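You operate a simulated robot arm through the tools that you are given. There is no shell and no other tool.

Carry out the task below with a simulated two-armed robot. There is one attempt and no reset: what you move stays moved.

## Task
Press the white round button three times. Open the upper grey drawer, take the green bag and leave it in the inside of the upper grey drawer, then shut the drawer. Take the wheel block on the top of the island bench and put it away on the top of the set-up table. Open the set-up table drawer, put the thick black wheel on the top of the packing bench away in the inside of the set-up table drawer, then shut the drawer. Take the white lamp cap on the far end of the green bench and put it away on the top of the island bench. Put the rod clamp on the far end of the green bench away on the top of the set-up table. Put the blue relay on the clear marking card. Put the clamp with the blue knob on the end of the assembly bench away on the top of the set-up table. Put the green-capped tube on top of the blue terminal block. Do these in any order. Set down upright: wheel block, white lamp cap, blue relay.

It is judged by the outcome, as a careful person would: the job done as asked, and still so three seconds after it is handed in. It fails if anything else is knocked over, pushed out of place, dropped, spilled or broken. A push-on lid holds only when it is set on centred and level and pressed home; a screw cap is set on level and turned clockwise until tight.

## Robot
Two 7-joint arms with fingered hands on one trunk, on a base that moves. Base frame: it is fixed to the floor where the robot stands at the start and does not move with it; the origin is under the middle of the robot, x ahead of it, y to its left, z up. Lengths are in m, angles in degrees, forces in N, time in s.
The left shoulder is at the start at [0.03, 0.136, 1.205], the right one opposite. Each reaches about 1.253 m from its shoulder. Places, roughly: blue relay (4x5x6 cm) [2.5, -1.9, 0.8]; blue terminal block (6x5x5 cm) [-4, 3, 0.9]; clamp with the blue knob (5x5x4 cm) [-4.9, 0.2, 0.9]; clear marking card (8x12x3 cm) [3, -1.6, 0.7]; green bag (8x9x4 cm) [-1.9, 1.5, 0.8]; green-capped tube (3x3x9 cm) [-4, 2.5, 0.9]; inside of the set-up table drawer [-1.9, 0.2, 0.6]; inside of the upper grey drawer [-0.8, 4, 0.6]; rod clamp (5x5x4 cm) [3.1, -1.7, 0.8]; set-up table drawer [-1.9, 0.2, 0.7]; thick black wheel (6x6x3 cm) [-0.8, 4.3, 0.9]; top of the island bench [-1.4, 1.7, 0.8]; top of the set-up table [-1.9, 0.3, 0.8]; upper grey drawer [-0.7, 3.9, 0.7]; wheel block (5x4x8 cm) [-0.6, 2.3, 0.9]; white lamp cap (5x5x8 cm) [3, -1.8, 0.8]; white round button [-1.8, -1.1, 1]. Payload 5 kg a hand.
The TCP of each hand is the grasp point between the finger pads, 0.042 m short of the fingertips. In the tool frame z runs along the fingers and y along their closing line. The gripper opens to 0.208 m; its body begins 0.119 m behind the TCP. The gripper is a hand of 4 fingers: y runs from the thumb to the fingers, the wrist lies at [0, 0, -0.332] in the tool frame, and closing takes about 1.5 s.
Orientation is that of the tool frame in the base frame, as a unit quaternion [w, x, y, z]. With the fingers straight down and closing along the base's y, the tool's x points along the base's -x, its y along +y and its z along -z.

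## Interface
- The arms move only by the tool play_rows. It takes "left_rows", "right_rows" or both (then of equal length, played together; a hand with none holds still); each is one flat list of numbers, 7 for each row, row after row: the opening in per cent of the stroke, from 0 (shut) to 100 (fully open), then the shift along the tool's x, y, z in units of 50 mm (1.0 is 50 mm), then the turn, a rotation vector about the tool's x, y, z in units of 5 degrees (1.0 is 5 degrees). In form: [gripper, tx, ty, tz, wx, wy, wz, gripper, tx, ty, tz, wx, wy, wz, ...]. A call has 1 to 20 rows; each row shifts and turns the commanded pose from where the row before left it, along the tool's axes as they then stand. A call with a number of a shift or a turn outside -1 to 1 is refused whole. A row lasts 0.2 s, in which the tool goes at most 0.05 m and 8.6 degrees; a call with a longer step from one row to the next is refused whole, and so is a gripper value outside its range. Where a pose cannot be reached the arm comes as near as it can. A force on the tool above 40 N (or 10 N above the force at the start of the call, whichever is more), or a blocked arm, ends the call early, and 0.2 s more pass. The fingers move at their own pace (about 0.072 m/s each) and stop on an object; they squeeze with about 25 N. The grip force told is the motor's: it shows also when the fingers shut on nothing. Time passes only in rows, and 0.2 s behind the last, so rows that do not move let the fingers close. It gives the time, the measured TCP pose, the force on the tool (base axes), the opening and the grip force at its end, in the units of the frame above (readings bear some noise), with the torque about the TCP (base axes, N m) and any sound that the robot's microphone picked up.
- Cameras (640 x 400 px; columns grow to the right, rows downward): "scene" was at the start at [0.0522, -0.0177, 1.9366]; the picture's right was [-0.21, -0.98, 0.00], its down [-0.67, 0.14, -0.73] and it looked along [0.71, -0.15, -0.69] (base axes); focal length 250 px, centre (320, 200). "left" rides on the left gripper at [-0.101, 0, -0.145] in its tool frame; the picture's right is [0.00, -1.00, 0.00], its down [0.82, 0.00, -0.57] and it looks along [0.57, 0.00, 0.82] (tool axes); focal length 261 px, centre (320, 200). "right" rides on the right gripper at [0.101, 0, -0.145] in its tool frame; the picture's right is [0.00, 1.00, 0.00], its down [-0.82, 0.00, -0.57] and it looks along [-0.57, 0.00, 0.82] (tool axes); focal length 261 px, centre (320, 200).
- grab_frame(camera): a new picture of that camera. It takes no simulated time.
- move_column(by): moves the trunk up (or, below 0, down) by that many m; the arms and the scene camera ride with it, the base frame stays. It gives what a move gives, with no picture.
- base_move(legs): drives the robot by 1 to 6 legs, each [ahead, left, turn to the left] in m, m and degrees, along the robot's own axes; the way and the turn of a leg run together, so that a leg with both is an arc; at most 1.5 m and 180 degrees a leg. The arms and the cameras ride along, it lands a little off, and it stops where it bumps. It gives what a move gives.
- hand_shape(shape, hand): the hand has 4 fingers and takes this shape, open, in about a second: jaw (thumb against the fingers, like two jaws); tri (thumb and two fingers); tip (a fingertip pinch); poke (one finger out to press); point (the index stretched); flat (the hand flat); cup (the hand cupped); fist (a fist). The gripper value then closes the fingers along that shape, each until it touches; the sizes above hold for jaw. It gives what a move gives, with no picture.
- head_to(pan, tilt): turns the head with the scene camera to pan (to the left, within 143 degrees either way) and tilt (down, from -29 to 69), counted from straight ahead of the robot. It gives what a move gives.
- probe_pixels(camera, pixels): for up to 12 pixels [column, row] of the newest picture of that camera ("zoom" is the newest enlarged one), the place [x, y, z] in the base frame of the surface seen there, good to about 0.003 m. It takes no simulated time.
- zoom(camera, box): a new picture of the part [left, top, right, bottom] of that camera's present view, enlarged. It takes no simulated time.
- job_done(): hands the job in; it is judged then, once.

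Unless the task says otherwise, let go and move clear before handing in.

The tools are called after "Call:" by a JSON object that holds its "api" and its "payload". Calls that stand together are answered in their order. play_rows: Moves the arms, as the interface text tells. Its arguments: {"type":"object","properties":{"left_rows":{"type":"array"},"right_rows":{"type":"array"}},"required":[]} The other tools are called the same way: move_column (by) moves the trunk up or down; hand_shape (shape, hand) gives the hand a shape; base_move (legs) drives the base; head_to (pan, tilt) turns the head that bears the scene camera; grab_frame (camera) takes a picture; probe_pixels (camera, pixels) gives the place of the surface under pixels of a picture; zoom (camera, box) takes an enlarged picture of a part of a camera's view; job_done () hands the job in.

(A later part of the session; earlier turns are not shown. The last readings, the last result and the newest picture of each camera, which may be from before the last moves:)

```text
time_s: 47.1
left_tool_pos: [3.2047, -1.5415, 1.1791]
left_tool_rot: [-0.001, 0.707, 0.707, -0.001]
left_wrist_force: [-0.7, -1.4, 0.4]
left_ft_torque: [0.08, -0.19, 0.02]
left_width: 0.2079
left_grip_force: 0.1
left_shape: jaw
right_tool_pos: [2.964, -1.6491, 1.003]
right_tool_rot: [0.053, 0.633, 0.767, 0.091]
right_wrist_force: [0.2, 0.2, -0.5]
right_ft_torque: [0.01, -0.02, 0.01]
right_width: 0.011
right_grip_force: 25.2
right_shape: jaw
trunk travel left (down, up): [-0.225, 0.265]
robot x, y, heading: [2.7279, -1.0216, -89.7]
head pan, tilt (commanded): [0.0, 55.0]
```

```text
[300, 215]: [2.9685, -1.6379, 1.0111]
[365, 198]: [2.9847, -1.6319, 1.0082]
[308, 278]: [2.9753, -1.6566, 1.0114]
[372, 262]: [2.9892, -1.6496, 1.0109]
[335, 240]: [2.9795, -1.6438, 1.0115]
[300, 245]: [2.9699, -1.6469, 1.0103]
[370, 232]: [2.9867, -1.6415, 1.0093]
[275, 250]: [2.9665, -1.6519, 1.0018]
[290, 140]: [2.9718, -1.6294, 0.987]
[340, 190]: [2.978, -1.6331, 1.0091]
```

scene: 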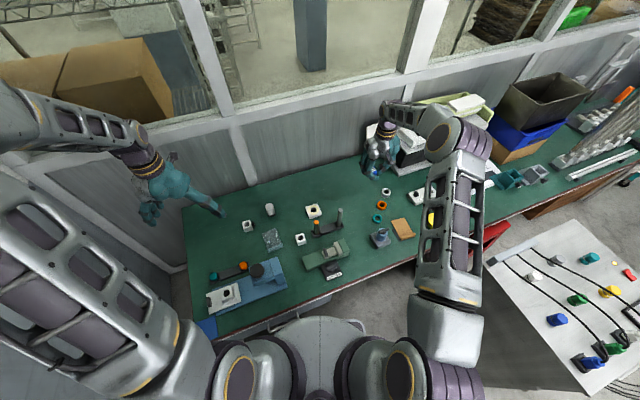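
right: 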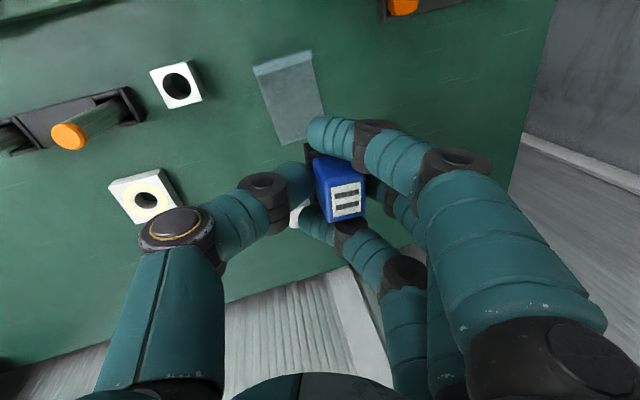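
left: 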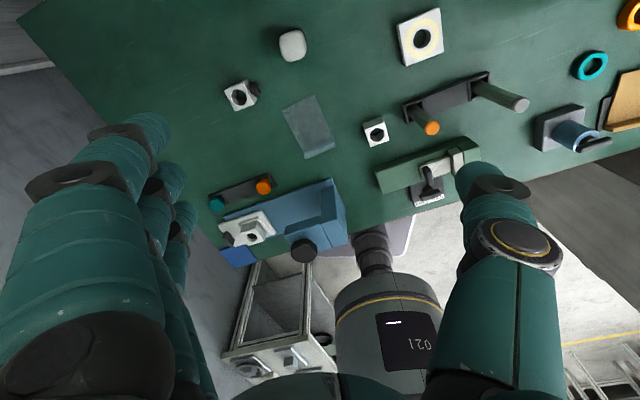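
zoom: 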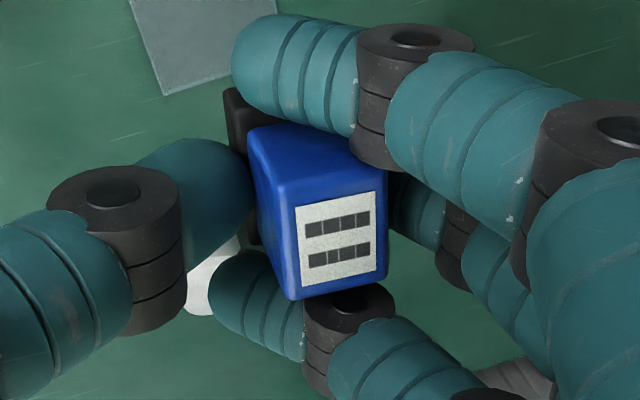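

The relay top is near level now (z 1.009–1.011). I'll lower it straight down toward the card by 0.16 m first.

Call:
{"api": "play_rows", "payload": {"right_rows": [5, -0.026, -0.164, 0.782, 0, 0, 0, 5, -0.026, -0.164, 0.782, 0, 0, 0, 5, -0.026, -0.164, 0.782, 0, 0, 0, 5, -0.026, -0.164, 0.782, 0, 0, 0]}}

Call:
{"api": "grab_frame", "payload": {"camera": "right"}}

Call:
{"api": "zoom", "payload": {"camera": "scene", "box": [220, 170, 340, 270]}}

```text
time_s: 48.1
left_tool_pos: [3.2068, -1.5421, 1.1771]
left_tool_rot: [0.0, 0.707, 0.707, 0.0]
left_wrist_force: [0.5, -1.0, 0.0]
left_ft_torque: [0.09, 0.0, 0.03]
left_width: 0.2079
left_grip_force: 0.1
left_shape: jaw
right_tool_pos: [2.9638, -1.6511, 0.8408]
right_tool_rot: [0.053, 0.633, 0.767, 0.089]
right_wrist_force: [0.1, -1.7, -0.5]
right_ft_torque: [0.16, 0.09, 0.04]
right_width: 0.0114
right_grip_force: 24.8
right_shape: jaw
trunk travel left (down, up): [-0.225, 0.265]
robot x, y, heading: [2.7263, -1.0214, -89.8]
head pan, tilt (commanded): [0.0, 55.0]
```

```text
taken
```

right: 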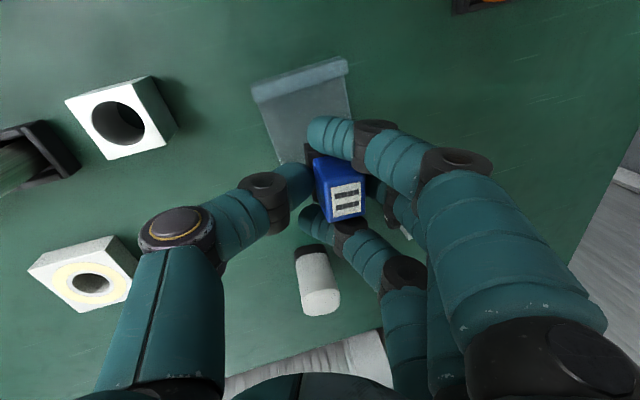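

```text
4.00 times, centred on (280, 220) of scene
```

zoom: 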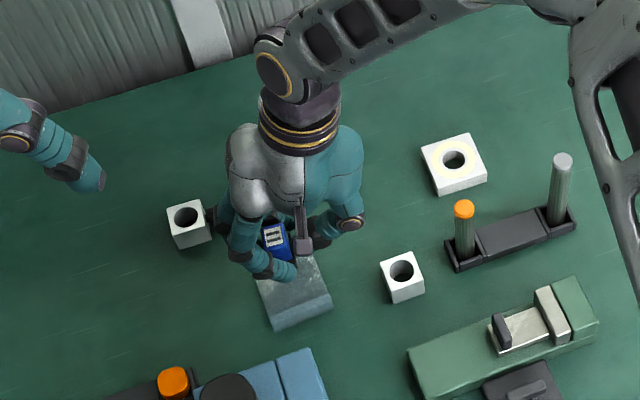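

Things are clear around the hand. I'll lower 3.8 cm more, then finish in small steps until contact.

Call:
{"api": "play_rows", "payload": {"right_rows": [5, -0.012, -0.078, 0.372, 0, 0, 0, 5, -0.012, -0.078, 0.372, 0, 0, 0, 5, -0.003, -0.02, 0.098, 0, 0, 0]}}

Call:
{"api": "zoom", "payload": {"camera": "right", "box": [230, 40, 430, 260]}}

```text
time_s: 49.0
left_tool_pos: [3.2063, -1.5404, 1.1782]
left_tool_rot: [-0.001, 0.708, 0.707, -0.001]
left_wrist_force: [0.1, 0.4, -0.7]
left_ft_torque: [0.03, 0.02, 0.0]
left_width: 0.2081
left_grip_force: 0.1
left_shape: jaw
right_tool_pos: [2.963, -1.6487, 0.7995]
right_tool_rot: [0.052, 0.632, 0.768, 0.091]
right_wrist_force: [0.5, -0.6, -1.4]
right_ft_torque: [0.0, 0.01, -0.01]
right_width: 0.011
right_grip_force: 25.2
right_shape: jaw
trunk travel left (down, up): [-0.225, 0.265]
robot x, y, heading: [2.7245, -1.019, -89.6]
head pan, tilt (commanded): [0.0, 55.0]
```

```text
1.82 times, centred on (330, 150) of right
```

zoom: 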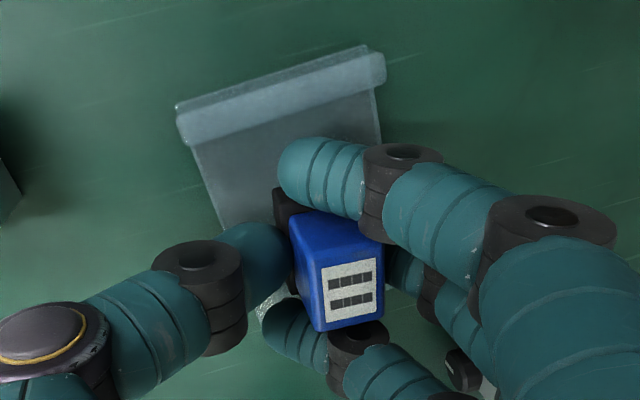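

No contact force yet; I'll step down in 2 mm rows until it touches.

Call:
{"api": "play_rows", "payload": {"right_rows": [5, -0.0013, -0.0082, 0.039, 0, 0, 0, 5, -0.0013, -0.0082, 0.039, 0, 0, 0, 5, -0.0013, -0.0082, 0.039, 0, 0, 0]}}

```text
time_s: 49.8
left_tool_pos: [3.2061, -1.541, 1.1772]
left_tool_rot: [-0.001, 0.707, 0.707, -0.001]
left_wrist_force: [-0.5, -0.4, -0.2]
left_ft_torque: [-0.02, -0.01, -0.04]
left_width: 0.2081
left_grip_force: 0.1
left_shape: jaw
right_tool_pos: [2.9639, -1.6485, 0.7951]
right_tool_rot: [0.052, 0.632, 0.768, 0.09]
right_wrist_force: [-0.2, 0.4, -0.8]
right_ft_torque: [0.03, 0.01, 0.03]
right_width: 0.0111
right_grip_force: 24.9
right_shape: jaw
trunk travel left (down, up): [-0.225, 0.265]
robot x, y, heading: [2.7244, -1.0261, -89.6]
head pan, tilt (commanded): [0.0, 55.0]
```

Call:
{"api": "play_rows", "payload": {"right_rows": [5, -0.0013, -0.0082, 0.039, 0, 0, 0, 5, -0.0013, -0.0082, 0.039, 0, 0, 0]}}

Call:
{"api": "grab_frame", "payload": {"camera": "right"}}

```text
time_s: 50.4
left_tool_pos: [3.2062, -1.5398, 1.1786]
left_tool_rot: [0.0, 0.707, 0.707, -0.002]
left_wrist_force: [0.3, -0.1, -0.5]
left_ft_torque: [0.02, 0.0, 0.04]
left_width: 0.2079
left_grip_force: 0.0
left_shape: jaw
right_tool_pos: [2.9633, -1.6494, 0.793]
right_tool_rot: [0.053, 0.633, 0.767, 0.09]
right_wrist_force: [-1.1, 1.3, 9.2]
right_ft_torque: [0.08, -0.23, 0.0]
right_width: 0.011
right_grip_force: 25.0
right_shape: jaw
trunk travel left (down, up): [-0.225, 0.265]
robot x, y, heading: [2.7237, -1.0251, -89.8]
head pan, tilt (commanded): [0.0, 55.0]
```

```text
taken
```

right: 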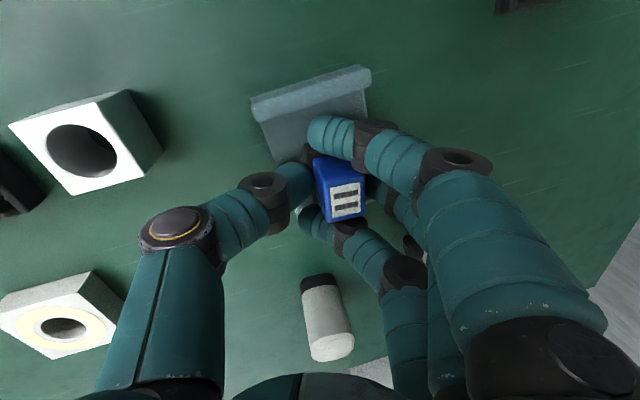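

Contact is felt (9 N up). I'll open the fingers gradually to release the relay.

Call:
{"api": "play_rows", "payload": {"right_rows": [8, 0, 0, 0, 0, 0, 0, 11, 0, 0, 0, 0, 0, 0, 14, 0, 0, 0, 0, 0, 0, 18, 0, 0, 0, 0, 0, 0, 22, 0, 0, 0, 0, 0, 0, 26, 0, 0, 0, 0, 0, 0, 30, 0, 0, 0, 0, 0, 0, 34, 0, 0, 0, 0, 0, 0]}}

Call:
{"api": "grab_frame", "payload": {"camera": "right"}}

```text
time_s: 52.1
left_tool_pos: [3.2069, -1.5403, 1.1769]
left_tool_rot: [0.0, 0.707, 0.707, -0.001]
left_wrist_force: [0.4, 0.0, -0.1]
left_ft_torque: [0.01, -0.01, 0.01]
left_width: 0.2079
left_grip_force: 0.1
left_shape: jaw
right_tool_pos: [2.9637, -1.6483, 0.7912]
right_tool_rot: [0.053, 0.632, 0.768, 0.089]
right_wrist_force: [5.0, 1.1, 8.3]
right_ft_torque: [-0.09, 0.03, 0.05]
right_width: 0.0662
right_grip_force: 0.1
right_shape: jaw
trunk travel left (down, up): [-0.225, 0.265]
robot x, y, heading: [2.7266, -1.0238, -89.5]
head pan, tilt (commanded): [0.0, 55.0]
```

```text
taken
```

right: 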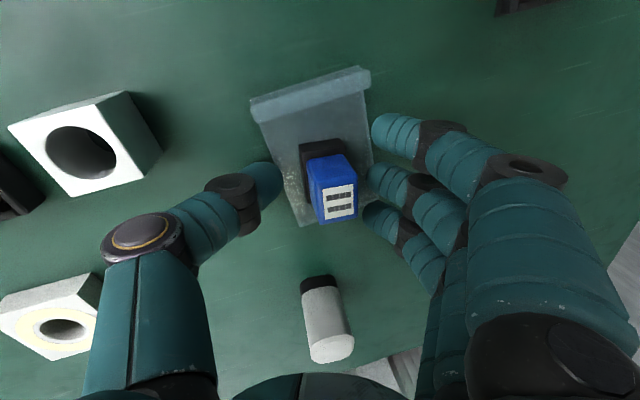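

The relay stands upright on the card at (335,185). I'll lift the hand straight up clear of it.

Call:
{"api": "play_rows", "payload": {"right_rows": [36, 0.006, 0.041, -0.196, 0, 0, 0, 38, 0.013, 0.082, -0.39, 0, 0, 0, 40, 0.026, 0.164, -0.782, 0, 0, 0, 40, 0.026, 0.164, -0.782, 0, 0, 0, 40, 0.026, 0.164, -0.782, 0, 0, 0, 40, 0.026, 0.164, -0.782, 0, 0, 0]}}

Call:
{"api": "grab_frame", "payload": {"camera": "right"}}

Call:
{"api": "zoom", "payload": {"camera": "scene", "box": [220, 170, 340, 270]}}

```text
time_s: 53.5
left_tool_pos: [3.2056, -1.5407, 1.1788]
left_tool_rot: [-0.001, 0.707, 0.707, -0.001]
left_wrist_force: [0.7, 0.9, 0.6]
left_ft_torque: [-0.12, -0.02, 0.0]
left_width: 0.2079
left_grip_force: 0.0
left_shape: jaw
right_tool_pos: [2.9642, -1.6456, 0.9846]
right_tool_rot: [0.052, 0.633, 0.767, 0.09]
right_wrist_force: [-0.3, 0.4, -1.2]
right_ft_torque: [-0.17, -0.04, -0.05]
right_width: 0.0826
right_grip_force: 0.0
right_shape: jaw
trunk travel left (down, up): [-0.225, 0.265]
robot x, y, heading: [2.7304, -1.0219, -89.6]
head pan, tilt (commanded): [0.0, 55.0]
```

```text
taken
```

right: 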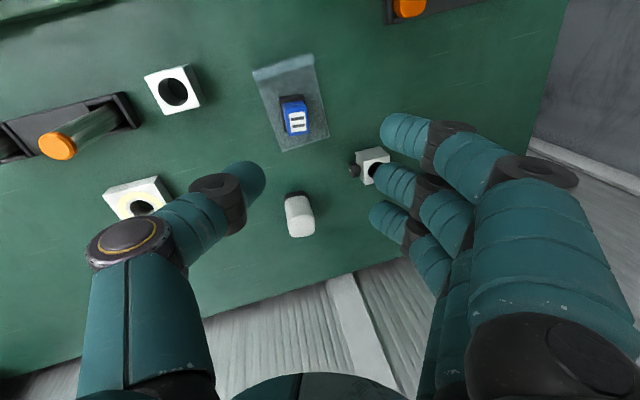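

```text
4.00 times, centred on (280, 220) of scene
```

zoom: 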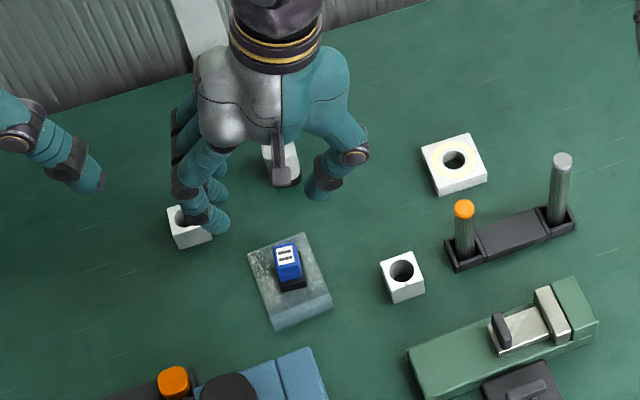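

The relay is upright on the card. Next I'll undo the wrist tilt and position the right hand above the white lamp cap near (3.0,−1.80).

Call:
{"api": "play_rows", "payload": {"right_rows": [40, 0, 0, 0, 0.79, -0.123, 0, 40, 0, 0, 0, 0.79, -0.123, 0, 40, 0, 0, 0, 0.79, -0.124, 0, 45, -0.805, 0.03, 0, 0, 0, 0, 50, -0.805, 0.03, 0, 0, 0, 0, 50, -0.805, 0.03, 0, 0, 0, 0, 50, -0.805, 0.03, 0, 0, 0, 0]}}

Call:
{"api": "grab_frame", "payload": {"camera": "right"}}

```text
time_s: 55.1
left_tool_pos: [3.2068, -1.5422, 1.177]
left_tool_rot: [-0.001, 0.708, 0.706, -0.001]
left_wrist_force: [0.3, -1.3, 0.4]
left_ft_torque: [0.13, -0.02, 0.0]
left_width: 0.208
left_grip_force: 0.0
left_shape: jaw
right_tool_pos: [2.9967, -1.806, 0.9806]
right_tool_rot: [-0.002, 0.636, 0.772, 0.001]
right_wrist_force: [-0.1, -0.3, -0.5]
right_ft_torque: [0.1, 0.06, -0.02]
right_width: 0.103
right_grip_force: 0.1
right_shape: jaw
trunk travel left (down, up): [-0.225, 0.265]
robot x, y, heading: [2.7263, -1.0273, -89.8]
head pan, tilt (commanded): [0.0, 55.0]
```

```text
taken
```

right: 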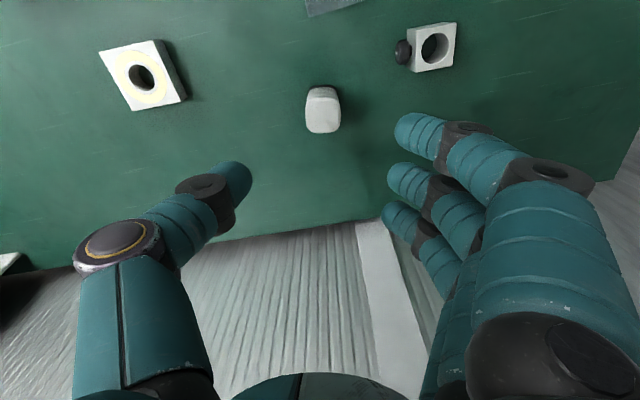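

Lamp cap is at (322,110) in the right image, nearly under the TCP. I'll probe its outline before descending.

Call:
{"api": "zoom", "payload": {"camera": "right", "box": [260, 60, 480, 180]}}

Call:
{"api": "probe_pixels", "payload": {"camera": "right", "pixels": [[322, 118], [310, 115], [335, 115], [322, 128], [322, 107], [425, 45], [440, 65], [415, 68], [402, 52], [435, 25]]}}

```text
2.91 times, centred on (370, 120) of right
```

zoom: 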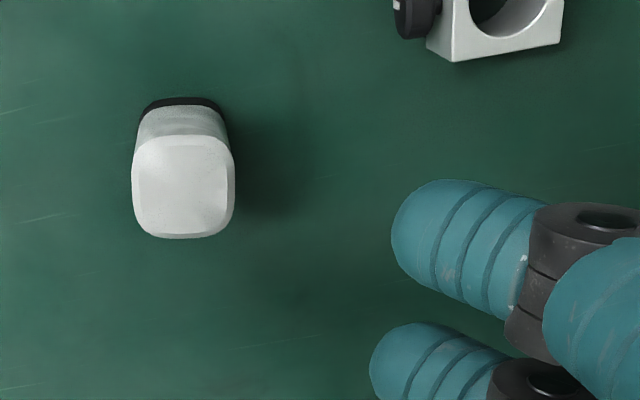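

```text
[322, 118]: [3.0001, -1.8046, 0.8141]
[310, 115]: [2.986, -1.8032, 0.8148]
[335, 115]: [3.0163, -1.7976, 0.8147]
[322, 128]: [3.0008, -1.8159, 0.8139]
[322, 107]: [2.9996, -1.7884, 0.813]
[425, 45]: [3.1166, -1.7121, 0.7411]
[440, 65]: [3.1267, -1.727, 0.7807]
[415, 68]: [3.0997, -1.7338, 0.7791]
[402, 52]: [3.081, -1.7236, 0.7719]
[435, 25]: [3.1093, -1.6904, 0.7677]
```

The cap centre is (3.001,−1.803), aligned with the hand's yaw. I'll narrow to 34% to stay clear of the rod clamp's knob and descend in two stages.

Call:
{"api": "play_rows", "payload": {"right_rows": [34, 0.04, 0.09, 0, 0, 0, 0, 34, 0, 0, 0, 0, 0, 0, 34, 0, 0, 0.8, 0, 0, 0, 34, 0, 0, 0.8, 0, 0, 0, 34, 0, 0, 0.8, 0, 0, 0]}}

Call:
{"api": "grab_frame", "payload": {"camera": "right"}}

```text
time_s: 56.4
left_tool_pos: [3.2072, -1.541, 1.1778]
left_tool_rot: [0.0, 0.707, 0.707, 0.0]
left_wrist_force: [-0.1, 0.0, -0.8]
left_ft_torque: [0.07, 0.03, 0.0]
left_width: 0.2077
left_grip_force: 0.0
left_shape: jaw
right_tool_pos: [3.0016, -1.805, 0.861]
right_tool_rot: [0.0, 0.637, 0.771, 0.0]
right_wrist_force: [0.6, -2.2, 1.2]
right_ft_torque: [0.24, 0.06, -0.04]
right_width: 0.0712
right_grip_force: 0.0
right_shape: jaw
trunk travel left (down, up): [-0.225, 0.265]
robot x, y, heading: [2.7274, -1.0221, -89.5]
head pan, tilt (commanded): [0.0, 55.0]
```

```text
taken
```

right: 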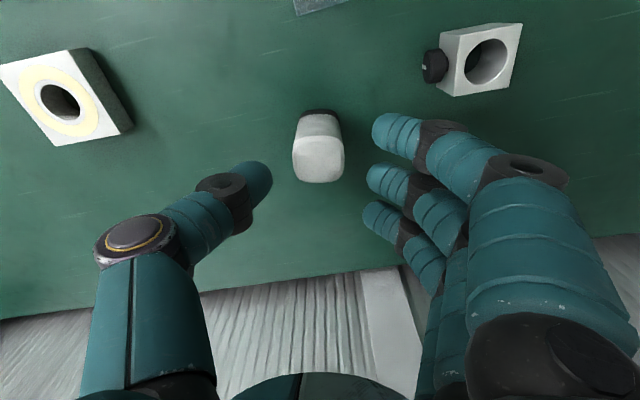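

Still clear between knob (435,65) and first finger (400,130). I'll go down 7.3 cm more.

Call:
{"api": "play_rows", "payload": {"right_rows": [34, 0, 0, 0.5, 0, 0, 0, 34, 0, 0, 0.5, 0, 0, 0, 34, 0, 0, 0.46, 0, 0, 0]}}

Call:
{"api": "grab_frame", "payload": {"camera": "right"}}

```text
time_s: 57.1
left_tool_pos: [3.2071, -1.5428, 1.1779]
left_tool_rot: [0.0, 0.707, 0.707, 0.0]
left_wrist_force: [0.4, -0.5, -0.4]
left_ft_torque: [0.04, 0.06, 0.0]
left_width: 0.2079
left_grip_force: 0.1
left_shape: jaw
right_tool_pos: [3.0016, -1.8037, 0.7884]
right_tool_rot: [0.0, 0.636, 0.772, 0.0]
right_wrist_force: [-0.3, -1.4, 0.8]
right_ft_torque: [0.16, 0.03, -0.02]
right_width: 0.0713
right_grip_force: 0.1
right_shape: jaw
trunk travel left (down, up): [-0.225, 0.265]
robot x, y, heading: [2.7247, -1.0265, -89.5]
head pan, tilt (commanded): [0.0, 55.0]
```

```text
taken
```

right: 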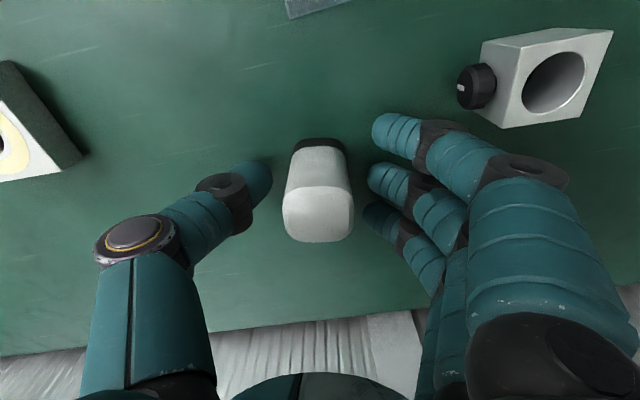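

Cap is centred between thumb and fingers. Closing.

Call:
{"api": "play_rows", "payload": {"right_rows": [10, 0, 0, 0, 0, 0, 0, 10, 0, 0, 0, 0, 0, 0, 10, 0, 0, 0, 0, 0, 0, 10, 0, 0, 0, 0, 0, 0]}}

Call:
{"api": "play_rows", "payload": {"right_rows": [10, 0, 0, -0.2, 0, 0, 0, 10, 0, 0, -0.4, 0, 0, 0, 10, 0, 0, -0.8, 0, 0, 0, 10, 0, 0, -0.8, 0, 0, 0]}}

Call:
{"api": "grab_frame", "payload": {"camera": "right"}}

```text
time_s: 58.1
left_tool_pos: [3.2053, -1.5416, 1.1779]
left_tool_rot: [0.0, 0.707, 0.707, -0.001]
left_wrist_force: [0.5, 0.0, -0.4]
left_ft_torque: [0.02, 0.01, -0.01]
left_width: 0.2077
left_grip_force: 0.1
left_shape: jaw
right_tool_pos: [3.0012, -1.8039, 0.7894]
right_tool_rot: [-0.001, 0.637, 0.771, -0.001]
right_wrist_force: [-3.0, -0.8, 1.5]
right_ft_torque: [-0.02, 0.01, 0.01]
right_width: 0.0228
right_grip_force: 24.5
right_shape: jaw
trunk travel left (down, up): [-0.225, 0.265]
robot x, y, heading: [2.7259, -1.0221, -89.8]
head pan, tilt (commanded): [0.0, 55.0]
```

```text
time_s: 59.1
left_tool_pos: [3.2069, -1.541, 1.1795]
left_tool_rot: [0.0, 0.708, 0.707, -0.001]
left_wrist_force: [-0.1, 0.6, 0.6]
left_ft_torque: [-0.05, -0.04, -0.01]
left_width: 0.208
left_grip_force: 0.1
left_shape: jaw
right_tool_pos: [3.0018, -1.8001, 0.897]
right_tool_rot: [-0.002, 0.636, 0.771, 0.0]
right_wrist_force: [0.9, 1.8, -1.7]
right_ft_torque: [-0.25, -0.02, 0.04]
right_width: 0.0218
right_grip_force: 24.8
right_shape: jaw
trunk travel left (down, up): [-0.225, 0.265]
robot x, y, heading: [2.7273, -1.0229, -89.7]
head pan, tilt (commanded): [0.0, 55.0]
```

```text
taken
```

right: 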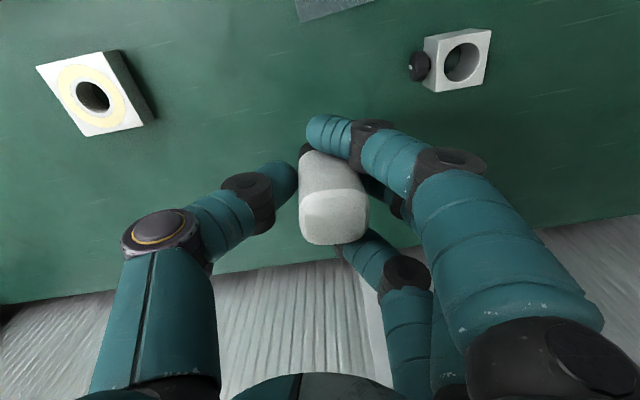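

The cap is held (25 N), slightly leaning. I'll raise the right hand and draw it to the right, while turning the left hand 76° to grip the rod clamp across its flat sides.

Call:
{"api": "play_rows", "payload": {"right_rows": [10, 0, 0, -1, 0, 0, 0, 10, 0, 0, -1, 0, 0, 0, 10, 0, 0, -1, 0, 0, 0, 10, 0, 0, -1, 0, 0, 0, 10, 0, 0, -1, 0, 0, 0, 10, 0.69, -0.7, 0, 0, 0, 0, 10, 0.69, -0.7, 0, 0, 0, 0, 10, 0.69, -0.7, 0, 0, 0, 0, 10, 0.69, -0.7, 0, 0, 0, 0, 10, 0.69, -0.7, 0, 0, 0, 0, 10, 0.69, -0.7, 0, 0, 0, 0, 10, 0.69, -0.7, 0, 0, 0, 0, 10, 0.69, -0.7, 0, 0, 0, 0, 10, 0.69, -0.7, 0, 0, 0, 0, 10, 0.69, -0.7, 0, 0, 0, 0, 10, 0.69, -0.7, 0, 0, 0, 0], "left_rows": [100, 0, 0, 0, 0, 0, 0.95, 100, 0, 0, 0, 0, 0, 0.95, 100, 0, 0, 0, 0, 0, 0.95, 100, 0, 0, 0, 0, 0, 0.95, 100, 0, 0, 0, 0, 0, 0.95, 100, 0, 0, 0, 0, 0, 0.95, 100, 0, 0, 0, 0, 0, 0.95, 100, 0, 0, 0, 0, 0, 0.95, 100, 0, 0, 0, 0, 0, 0.95, 100, 0, 0, 0, 0, 0, 0.95, 100, 0, 0, 0, 0, 0, 0.95, 100, 0, 0, 0, 0, 0, 0.95, 100, 0, 0, 0, 0, 0, 0.95, 100, 0, 0, 0, 0, 0, 0.95, 100, 0, 0, 0, 0, 0, 0.95, 100, 0, 0, 0, 0, 0, 0.95]}}

Call:
{"api": "grab_frame", "payload": {"camera": "left"}}

Call:
{"api": "grab_frame", "payload": {"camera": "scene"}}

```text
time_s: 62.5
left_tool_pos: [3.2041, -1.5378, 1.1774]
left_tool_rot: [0.001, 0.993, 0.121, 0.0]
left_wrist_force: [-0.2, 0.0, 1.1]
left_ft_torque: [-0.1, -0.1, -0.01]
left_width: 0.2079
left_grip_force: 0.1
left_shape: jaw
right_tool_pos: [2.5515, -1.5006, 1.1473]
right_tool_rot: [0.0, 0.636, 0.772, -0.001]
right_wrist_force: [-0.7, -0.3, -0.6]
right_ft_torque: [-0.1, -0.12, -0.01]
right_width: 0.0214
right_grip_force: 25.2
right_shape: jaw
trunk travel left (down, up): [-0.225, 0.265]
robot x, y, heading: [2.7289, -1.0232, -89.4]
head pan, tilt (commanded): [0.0, 55.0]
```

```text
taken
```

left: 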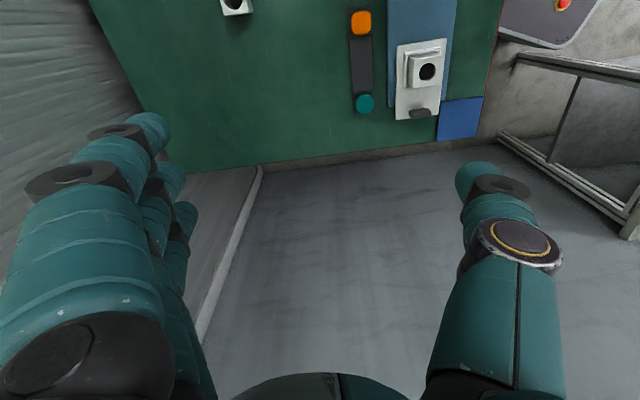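

```text
taken
```

scene: 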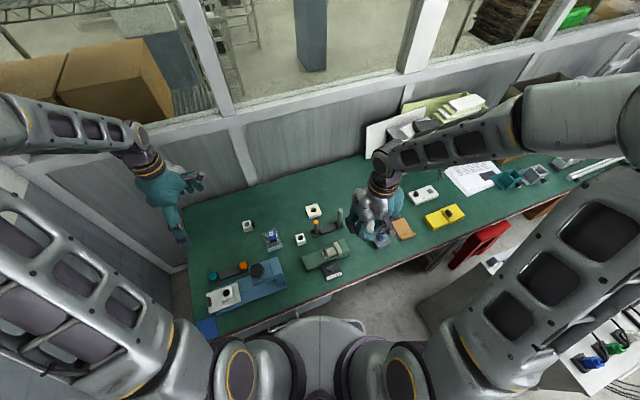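

Both arms are placed; now I'll bring the left hand above the rod clamp at about (3.111,−1.713) and narrow the opening.

Call:
{"api": "play_rows", "payload": {"left_rows": [60, -0.379, 0.421, 0.649, 0, 0, 0, 50, -0.379, 0.421, 0.649, 0, 0, 0, 45, -0.379, 0.421, 0.649, 0, 0, 0, 45, -0.379, 0.421, 0.649, 0, 0, 0, 45, -0.379, 0.421, 0.649, 0, 0, 0, 45, -0.379, 0.421, 0.649, 0, 0, 0, 45, -0.379, 0.421, 0.649, 0, 0, 0]}}

Call:
{"api": "grab_frame", "payload": {"camera": "left"}}

```text
time_s: 64.2
left_tool_pos: [3.11, -1.7207, 0.9494]
left_tool_rot: [0.0, 0.992, 0.122, -0.001]
left_wrist_force: [0.6, -0.9, 0.8]
left_ft_torque: [0.17, 0.13, -0.02]
left_width: 0.0946
left_grip_force: 0.0
left_shape: jaw
right_tool_pos: [2.5526, -1.503, 1.1455]
right_tool_rot: [-0.001, 0.636, 0.772, 0.001]
right_wrist_force: [0.4, -0.7, -1.0]
right_ft_torque: [0.08, 0.01, 0.01]
right_width: 0.0214
right_grip_force: 25.5
right_shape: jaw
trunk travel left (down, up): [-0.225, 0.265]
robot x, y, heading: [2.7267, -1.0259, -89.4]
head pan, tilt (commanded): [0.0, 55.0]
```

```text
taken
```

left: 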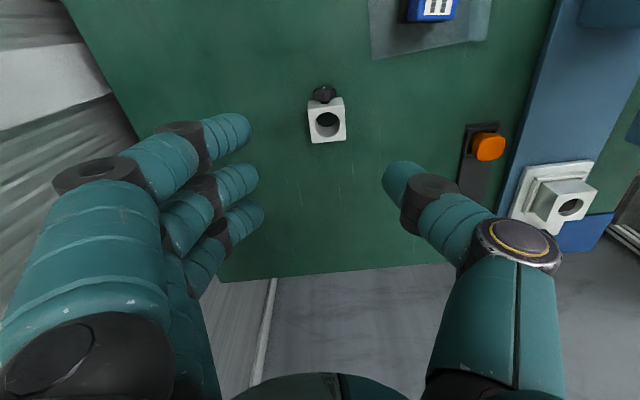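

Rod clamp at (327,118) sits well between thumb and fingers. I'll probe it exactly.

Call:
{"api": "zoom", "payload": {"camera": "left", "box": [270, 70, 390, 160]}}

Call:
{"api": "probe_pixels", "payload": {"camera": "zoom", "pixels": [[215, 165], [385, 160], [225, 365], [395, 360], [225, 260], [395, 260], [300, 340], [290, 100], [310, 170]]}}

```text
4.44 times, centred on (330, 115) of left
```

zoom: 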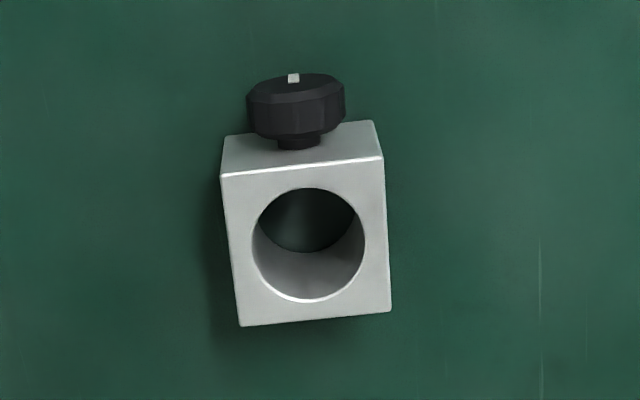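

```text
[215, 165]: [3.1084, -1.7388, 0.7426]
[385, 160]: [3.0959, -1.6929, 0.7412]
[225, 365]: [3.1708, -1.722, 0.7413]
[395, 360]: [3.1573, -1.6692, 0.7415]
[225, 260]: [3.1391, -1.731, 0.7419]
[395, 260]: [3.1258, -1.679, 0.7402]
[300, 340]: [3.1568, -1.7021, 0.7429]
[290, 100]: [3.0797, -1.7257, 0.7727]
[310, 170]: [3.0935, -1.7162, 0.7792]
```

Call:
{"api": "probe_pixels", "payload": {"camera": "zoom", "pixels": [[235, 190], [372, 170], [250, 315], [380, 302], [245, 250], [375, 235], [300, 145], [262, 150], [365, 135]]}}

```text
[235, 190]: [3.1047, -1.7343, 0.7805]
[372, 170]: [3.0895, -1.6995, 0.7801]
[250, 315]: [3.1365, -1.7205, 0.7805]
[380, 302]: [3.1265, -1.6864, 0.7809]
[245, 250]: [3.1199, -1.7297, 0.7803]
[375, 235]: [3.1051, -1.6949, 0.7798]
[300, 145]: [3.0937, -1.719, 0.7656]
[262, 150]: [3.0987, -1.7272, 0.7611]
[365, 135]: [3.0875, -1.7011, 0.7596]
```

Top face centre is (3.114,−1.710), yaw needs −7° more. I'll adjust, then descend to TCP z≈0.785.

Call:
{"api": "play_rows", "payload": {"left_rows": [38, 0, 0, 0, 0, 0, -0.7, 38, 0, 0, 0, 0, 0, -0.7, 38, 0.15, -0.17, 0, 0, 0, 0, 38, 0, 0, 0.8, 0, 0, 0, 38, 0, 0, 0.8, 0, 0, 0, 38, 0, 0, 0.8, 0, 0, 0, 38, 0, 0, 0.4, 0, 0, 0]}}

Call:
{"api": "grab_frame", "payload": {"camera": "left"}}

```text
time_s: 65.8
left_tool_pos: [3.1136, -1.7057, 0.8098]
left_tool_rot: [0.0, 0.983, 0.182, -0.001]
left_wrist_force: [0.4, -0.4, 0.4]
left_ft_torque: [0.02, 0.03, 0.01]
left_width: 0.08
left_grip_force: 0.0
left_shape: jaw
right_tool_pos: [2.5534, -1.5007, 1.1473]
right_tool_rot: [-0.001, 0.637, 0.771, -0.001]
right_wrist_force: [-0.4, -0.1, -0.9]
right_ft_torque: [-0.02, 0.03, -0.02]
right_width: 0.0213
right_grip_force: 24.3
right_shape: jaw
trunk travel left (down, up): [-0.225, 0.265]
robot x, y, heading: [2.7292, -1.027, -89.6]
head pan, tilt (commanded): [0.0, 55.0]
```

```text
taken
```

left: 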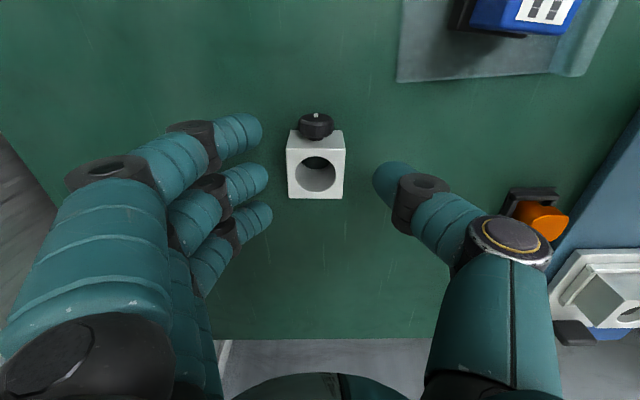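

Aligned square to the clamp. Descend 2.4 cm and close.

Call:
{"api": "play_rows", "payload": {"left_rows": [38, 0, 0.04, 0.24, 0, 0, 0, 38, 0, 0.04, 0.24, 0, 0, 0, 10, 0, 0, 0, 0, 0, 0, 10, 0, 0, 0, 0, 0, 0, 10, 0, 0, 0, 0, 0, 0, 10, 0, 0, 0, 0, 0, 0, 10, 0, 0, 0, 0, 0, 0]}}

Call:
{"api": "grab_frame", "payload": {"camera": "left"}}

```text
time_s: 67.3
left_tool_pos: [3.1156, -1.708, 0.7862]
left_tool_rot: [0.0, 0.983, 0.182, 0.0]
left_wrist_force: [0.8, 3.0, 1.4]
left_ft_torque: [0.04, -0.03, 0.03]
left_width: 0.0255
left_grip_force: 25.1
left_shape: jaw
right_tool_pos: [2.5526, -1.5003, 1.1469]
right_tool_rot: [-0.001, 0.636, 0.772, -0.001]
right_wrist_force: [-0.1, 0.3, -0.7]
right_ft_torque: [0.02, 0.0, 0.0]
right_width: 0.0213
right_grip_force: 25.1
right_shape: jaw
trunk travel left (down, up): [-0.225, 0.265]
robot x, y, heading: [2.7243, -1.0209, -89.7]
head pan, tilt (commanded): [0.0, 55.0]
```

```text
taken
```

left: 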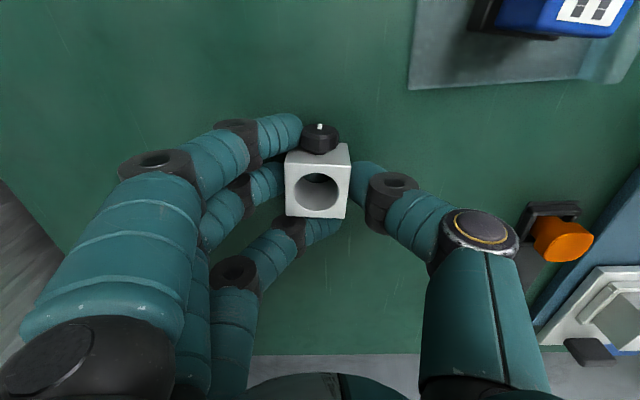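

The clamp is gripped flat between thumb and middle finger. I'll lift it clear of the bench and check.

Call:
{"api": "play_rows", "payload": {"left_rows": [10, 0, 0, -0.3, 0, 0, 0, 10, 0, 0, -0.6, 0, 0, 0, 10, 0, 0, -1, 0, 0, 0, 10, 0, 0, -1, 0, 0, 0, 10, 0, 0, -1, 0, 0, 0, 10, 0, 0, -1, 0, 0, 0, 10, 0, 0, -1, 0, 0, 0, 10, 0, 0, -1, 0, 0, 0]}}

Call:
{"api": "grab_frame", "payload": {"camera": "left"}}

Call:
{"api": "grab_frame", "payload": {"camera": "scene"}}

Call:
{"api": "grab_frame", "payload": {"camera": "right"}}

```text
time_s: 69.2
left_tool_pos: [3.1146, -1.7068, 1.1341]
left_tool_rot: [0.0, 0.983, 0.181, -0.001]
left_wrist_force: [-0.9, 1.9, -1.1]
left_ft_torque: [-0.13, -0.11, 0.01]
left_width: 0.0251
left_grip_force: 25.4
left_shape: jaw
right_tool_pos: [2.5537, -1.501, 1.1483]
right_tool_rot: [-0.001, 0.636, 0.772, 0.0]
right_wrist_force: [-0.4, 0.7, -0.5]
right_ft_torque: [-0.09, -0.03, -0.03]
right_width: 0.0213
right_grip_force: 24.8
right_shape: jaw
trunk travel left (down, up): [-0.225, 0.265]
robot x, y, heading: [2.7283, -1.0233, -89.5]
head pan, tilt (commanded): [0.0, 55.0]
```

```text
taken
```

left: 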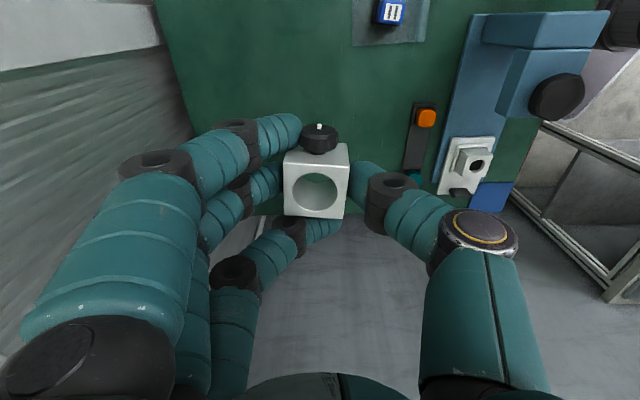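

```text
taken
```

scene: 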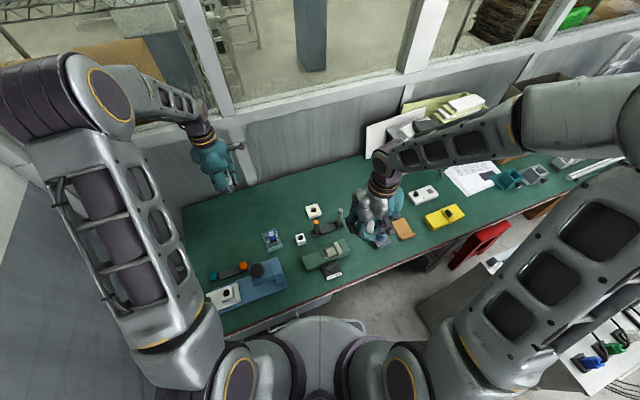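

```text
taken
```

right: 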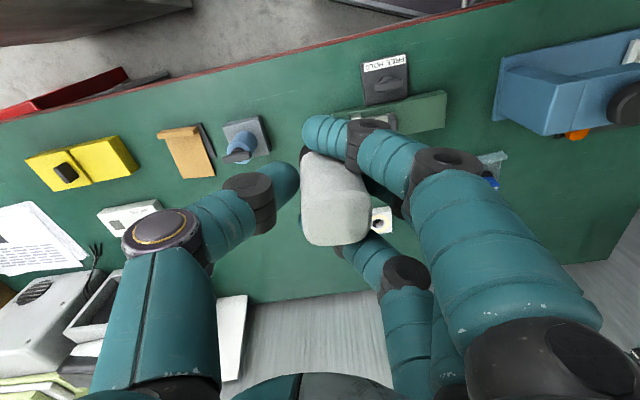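

Both objects are held securely and the bench looks undisturbed. I'll back out the way I came and turn to face −x, ending near (0.9, 0).

Call:
{"api": "base_move", "payload": {"legs": [[0, -0.42, 0], [-1.0, 0, 0], [0, 0, -90], [1.4, 0, 0]]}}

Call:
{"api": "head_to", "payload": {"pan": 0, "tilt": 35}}

Call:
{"api": "grab_frame", "payload": {"camera": "scene"}}

Call:
{"api": "grab_frame", "payload": {"camera": "right"}}

Call:
{"api": "grab_frame", "payload": {"camera": "left"}}

```text
time_s: 78.4
left_tool_pos: [2.3197, -0.7283, 1.1361]
left_tool_rot: [0.003, 0.999, -0.041, 0.001]
left_wrist_force: [-3.9, 3.7, 1.9]
left_ft_torque: [-0.52, -0.52, -0.04]
left_width: 0.0249
left_grip_force: 24.9
left_shape: jaw
right_tool_pos: [1.9035, -0.2986, 1.1492]
right_tool_rot: [0.002, 0.792, 0.611, -0.001]
right_wrist_force: [-1.0, 3.7, -0.3]
right_ft_torque: [-0.53, -0.21, -0.02]
right_width: 0.0214
right_grip_force: 24.9
right_shape: jaw
trunk travel left (down, up): [-0.225, 0.265]
robot x, y, heading: [2.2699, 0.0481, -115.7]
head pan, tilt (commanded): [0.0, 55.0]
stopped in leg 3: the robot was blocked; the commanded pose is now the measured one
```

```text
time_s: 79.2
left_tool_pos: [2.3281, -0.7364, 1.1298]
left_tool_rot: [-0.002, 0.999, -0.039, 0.0]
left_wrist_force: [1.2, -0.5, -1.3]
left_ft_torque: [0.12, 0.08, -0.01]
left_width: 0.0251
left_grip_force: 25.0
left_shape: jaw
right_tool_pos: [1.9082, -0.3085, 1.1471]
right_tool_rot: [0.001, 0.791, 0.612, 0.0]
right_wrist_force: [0.7, -1.5, -0.5]
right_ft_torque: [0.1, 0.06, -0.01]
right_width: 0.0214
right_grip_force: 25.1
right_shape: jaw
trunk travel left (down, up): [-0.225, 0.265]
robot x, y, heading: [2.2689, 0.046, -115.5]
head pan, tilt (commanded): [0.0, 35.0]
```

```text
taken
```

scene: 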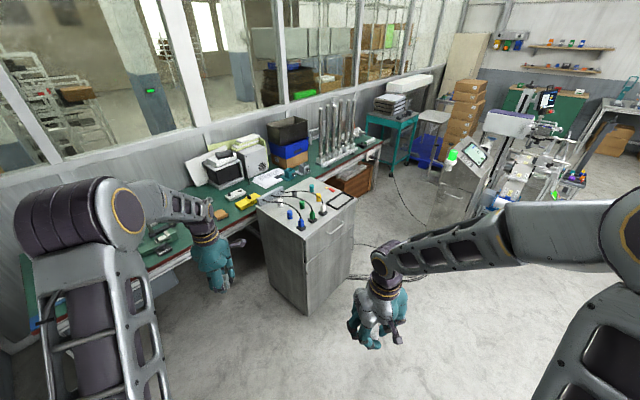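

```text
taken
```

right: 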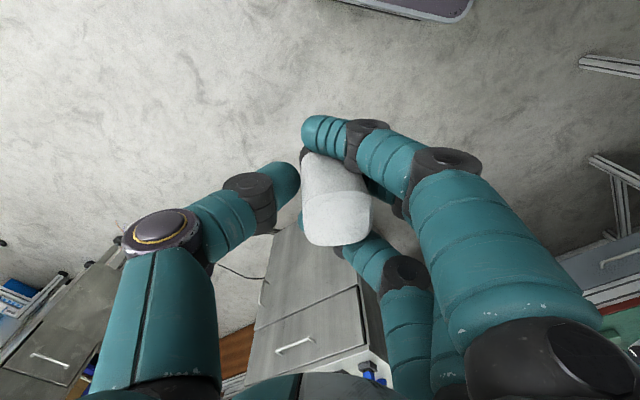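

```text
taken
```

left: 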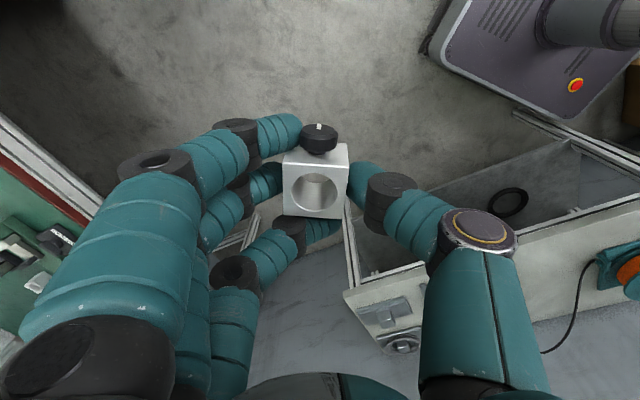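

The turn was blocked by the grey bench beside my base; both objects are still held. I'll strafe right away from it, then finish the turn and drive on.

Call:
{"api": "base_move", "payload": {"legs": [[0, -0.45, 0], [0, 0, -64.5], [1.0, 0, 0]]}}

Call:
{"api": "grab_frame", "payload": {"camera": "scene"}}

```text
time_s: 89.5
left_tool_pos: [0.1806, -0.1182, 1.1313]
left_tool_rot: [-0.001, 0.817, -0.576, 0.0]
left_wrist_force: [-0.4, 0.2, -1.1]
left_ft_torque: [-0.02, -0.03, 0.05]
left_width: 0.0248
left_grip_force: 25.2
left_shape: jaw
right_tool_pos: [0.3975, 0.4404, 1.1475]
right_tool_rot: [-0.001, 0.996, 0.085, 0.0]
right_wrist_force: [-0.4, -0.2, -0.5]
right_ft_torque: [-0.03, -0.05, 0.0]
right_width: 0.0214
right_grip_force: 24.8
right_shape: jaw
trunk travel left (down, up): [-0.225, 0.265]
robot x, y, heading: [0.875, 0.256, 178.5]
head pan, tilt (commanded): [0.0, 35.0]
```

```text
taken
```

scene: 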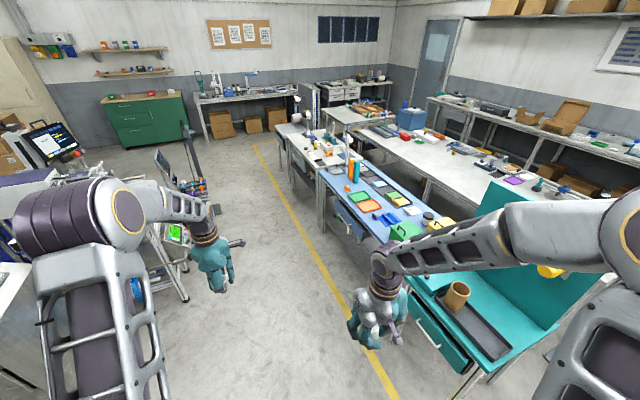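

I'm at (0.88,0.26) facing −x. I'll probe bench corners and the floor to map the aisle.

Call:
{"api": "probe_pixels", "payload": {"camera": "scene", "pixels": [[470, 372], [455, 330], [380, 270], [340, 195], [325, 172], [295, 155], [278, 130], [320, 240], [395, 400], [405, 290], [510, 390], [610, 310]]}}

Call:
{"api": "zoom", "payload": {"camera": "scene", "box": [260, 90, 560, 290]}}

Call:
{"api": "probe_pixels", "payload": {"camera": "zoom", "pixels": [[120, 210], [230, 330], [40, 90], [40, 130], [130, 175], [180, 205], [330, 130], [230, 90], [430, 175], [560, 210], [150, 40], [230, 60]]}}

```text
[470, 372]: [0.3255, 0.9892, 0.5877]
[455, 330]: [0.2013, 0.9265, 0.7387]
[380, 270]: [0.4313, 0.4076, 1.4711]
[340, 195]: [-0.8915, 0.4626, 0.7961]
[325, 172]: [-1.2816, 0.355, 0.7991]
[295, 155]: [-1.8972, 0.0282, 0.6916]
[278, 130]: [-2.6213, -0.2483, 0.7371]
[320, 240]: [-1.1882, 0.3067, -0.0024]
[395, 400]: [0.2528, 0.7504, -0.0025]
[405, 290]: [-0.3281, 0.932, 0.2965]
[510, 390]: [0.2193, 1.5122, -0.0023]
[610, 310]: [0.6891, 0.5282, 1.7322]
```

```text
2.00 times, centred on (410, 190) of scene
```

zoom: 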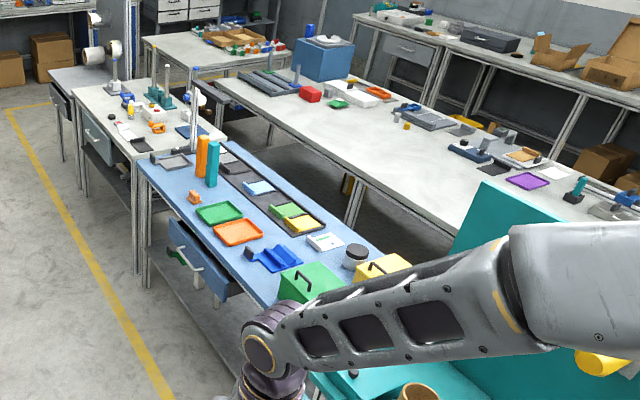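

```text
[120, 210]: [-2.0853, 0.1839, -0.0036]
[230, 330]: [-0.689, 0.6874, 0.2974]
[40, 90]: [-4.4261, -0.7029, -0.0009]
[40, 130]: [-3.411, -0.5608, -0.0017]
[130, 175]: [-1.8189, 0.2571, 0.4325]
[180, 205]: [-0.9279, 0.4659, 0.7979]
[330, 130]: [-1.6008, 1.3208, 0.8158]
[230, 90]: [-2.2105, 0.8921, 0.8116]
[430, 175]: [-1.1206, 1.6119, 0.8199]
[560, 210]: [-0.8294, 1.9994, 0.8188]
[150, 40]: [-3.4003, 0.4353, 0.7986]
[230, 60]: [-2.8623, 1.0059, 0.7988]
```

The room is rotated about 23° to the base frame: bench fronts run along (0.92,0.39). I'll turn to face into the room along that axis, then move right past the teal bench and look at the aisle behind the island.

Call:
{"api": "base_move", "payload": {"legs": [[0, 0, -65.5], [0, -0.65, 0]]}}

Call:
{"api": "grab_frame", "payload": {"camera": "scene"}}

```text
time_s: 96.0
left_tool_pos: [0.8385, 0.9864, 1.1305]
left_tool_rot: [0.0, -0.376, 0.927, -0.001]
left_wrist_force: [0.2, 0.2, -1.2]
left_ft_torque: [-0.07, 0.05, 0.01]
left_width: 0.0245
left_grip_force: 25.2
left_shape: jaw
right_tool_pos: [1.4377, 1.0189, 1.1477]
right_tool_rot: [0.0, 0.883, -0.469, 0.0]
right_wrist_force: [-0.7, 0.3, -1.7]
right_ft_torque: [0.0, 0.06, -0.01]
right_width: 0.0209
right_grip_force: 24.8
right_shape: jaw
trunk travel left (down, up): [-0.225, 0.265]
robot x, y, heading: [1.4647, 0.5124, 113.3]
head pan, tilt (commanded): [0.0, 35.0]
```

```text
taken
```

scene: 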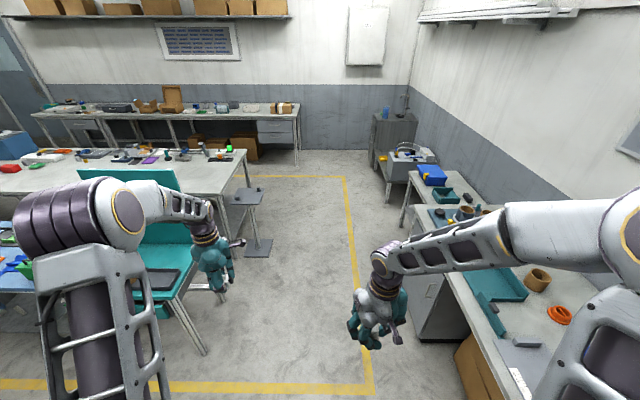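

Now aligned with the room: island on the left, packing bench at the back (pixels 40–300, row 110), a stool at (257,210). I'll probe for clearances.

Call:
{"api": "probe_pixels", "payload": {"camera": "scene", "pixels": [[257, 253], [270, 240], [245, 155], [232, 205], [205, 350], [470, 330], [410, 240], [385, 180], [300, 115], [298, 160], [270, 130], [245, 240]]}}

Call:
{"api": "zoom", "payload": {"camera": "scene", "box": [20, 70, 320, 270]}}

```text
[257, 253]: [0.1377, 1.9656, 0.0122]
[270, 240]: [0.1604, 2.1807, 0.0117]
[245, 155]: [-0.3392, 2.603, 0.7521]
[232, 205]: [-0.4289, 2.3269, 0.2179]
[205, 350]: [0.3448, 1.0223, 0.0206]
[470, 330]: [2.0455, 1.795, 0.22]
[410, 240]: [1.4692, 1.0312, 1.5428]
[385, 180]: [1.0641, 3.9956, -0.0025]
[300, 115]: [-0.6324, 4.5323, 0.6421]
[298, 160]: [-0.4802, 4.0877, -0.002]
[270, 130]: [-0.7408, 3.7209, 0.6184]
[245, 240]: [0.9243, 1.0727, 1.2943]
```

```text
2.00 times, centred on (170, 170) of scene
```

zoom: 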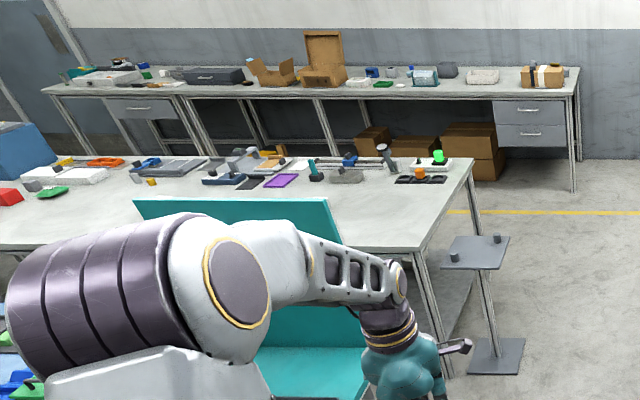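

The island spans roughly 0.9 m deep with a clear aisle behind it before the packing bench. I'll raise the trunk for clearance, drive ahead into the open corner, and turn around to face the island from the back aisle.

Call:
{"api": "move_column", "payload": {"by": 0.1}}

Call:
{"api": "base_move", "payload": {"legs": [[1.5, 0, 0], [1.45, 0, 0], [0, 0, 90], [0, 0, 90]]}}

Call:
{"api": "grab_frame", "payload": {"camera": "scene"}}

```text
time_s: 97.3
left_tool_pos: [0.8378, 0.9865, 1.2306]
left_tool_rot: [0.001, -0.375, 0.927, -0.001]
left_wrist_force: [-0.3, -0.2, -2.0]
left_ft_torque: [-0.01, -0.05, -0.02]
left_width: 0.0246
left_grip_force: 24.6
left_shape: jaw
right_tool_pos: [1.4359, 1.0186, 1.2464]
right_tool_rot: [0.0, 0.883, -0.469, 0.0]
right_wrist_force: [0.0, -0.3, -0.5]
right_ft_torque: [-0.03, -0.06, -0.03]
right_width: 0.021
right_grip_force: 25.0
right_shape: jaw
trunk travel left (down, up): [-0.325, 0.165]
robot x, y, heading: [1.4663, 0.5121, 113.3]
head pan, tilt (commanded): [0.0, 35.0]
```

```text
time_s: 119.0
left_tool_pos: [1.039, 2.7087, 1.2314]
left_tool_rot: [-0.001, 0.928, 0.372, 0.0]
left_wrist_force: [-0.5, 0.6, -1.9]
left_ft_torque: [0.01, 0.02, -0.01]
left_width: 0.024
left_grip_force: 24.9
left_shape: jaw
right_tool_pos: [0.4366, 2.682, 1.2467]
right_tool_rot: [0.0, 0.472, 0.882, 0.0]
right_wrist_force: [0.6, -0.3, -0.3]
right_ft_torque: [0.0, 0.02, -0.01]
right_width: 0.0209
right_grip_force: 25.0
right_shape: jaw
trunk travel left (down, up): [-0.325, 0.165]
robot x, y, heading: [0.415, 3.1929, -67.2]
head pan, tilt (commanded): [0.0, 35.0]
```

```text
taken
```

scene: 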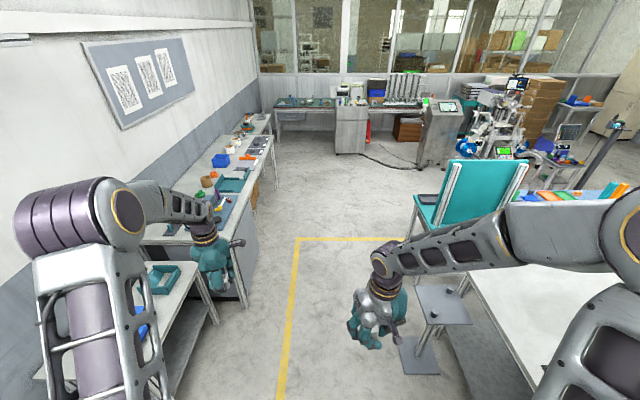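

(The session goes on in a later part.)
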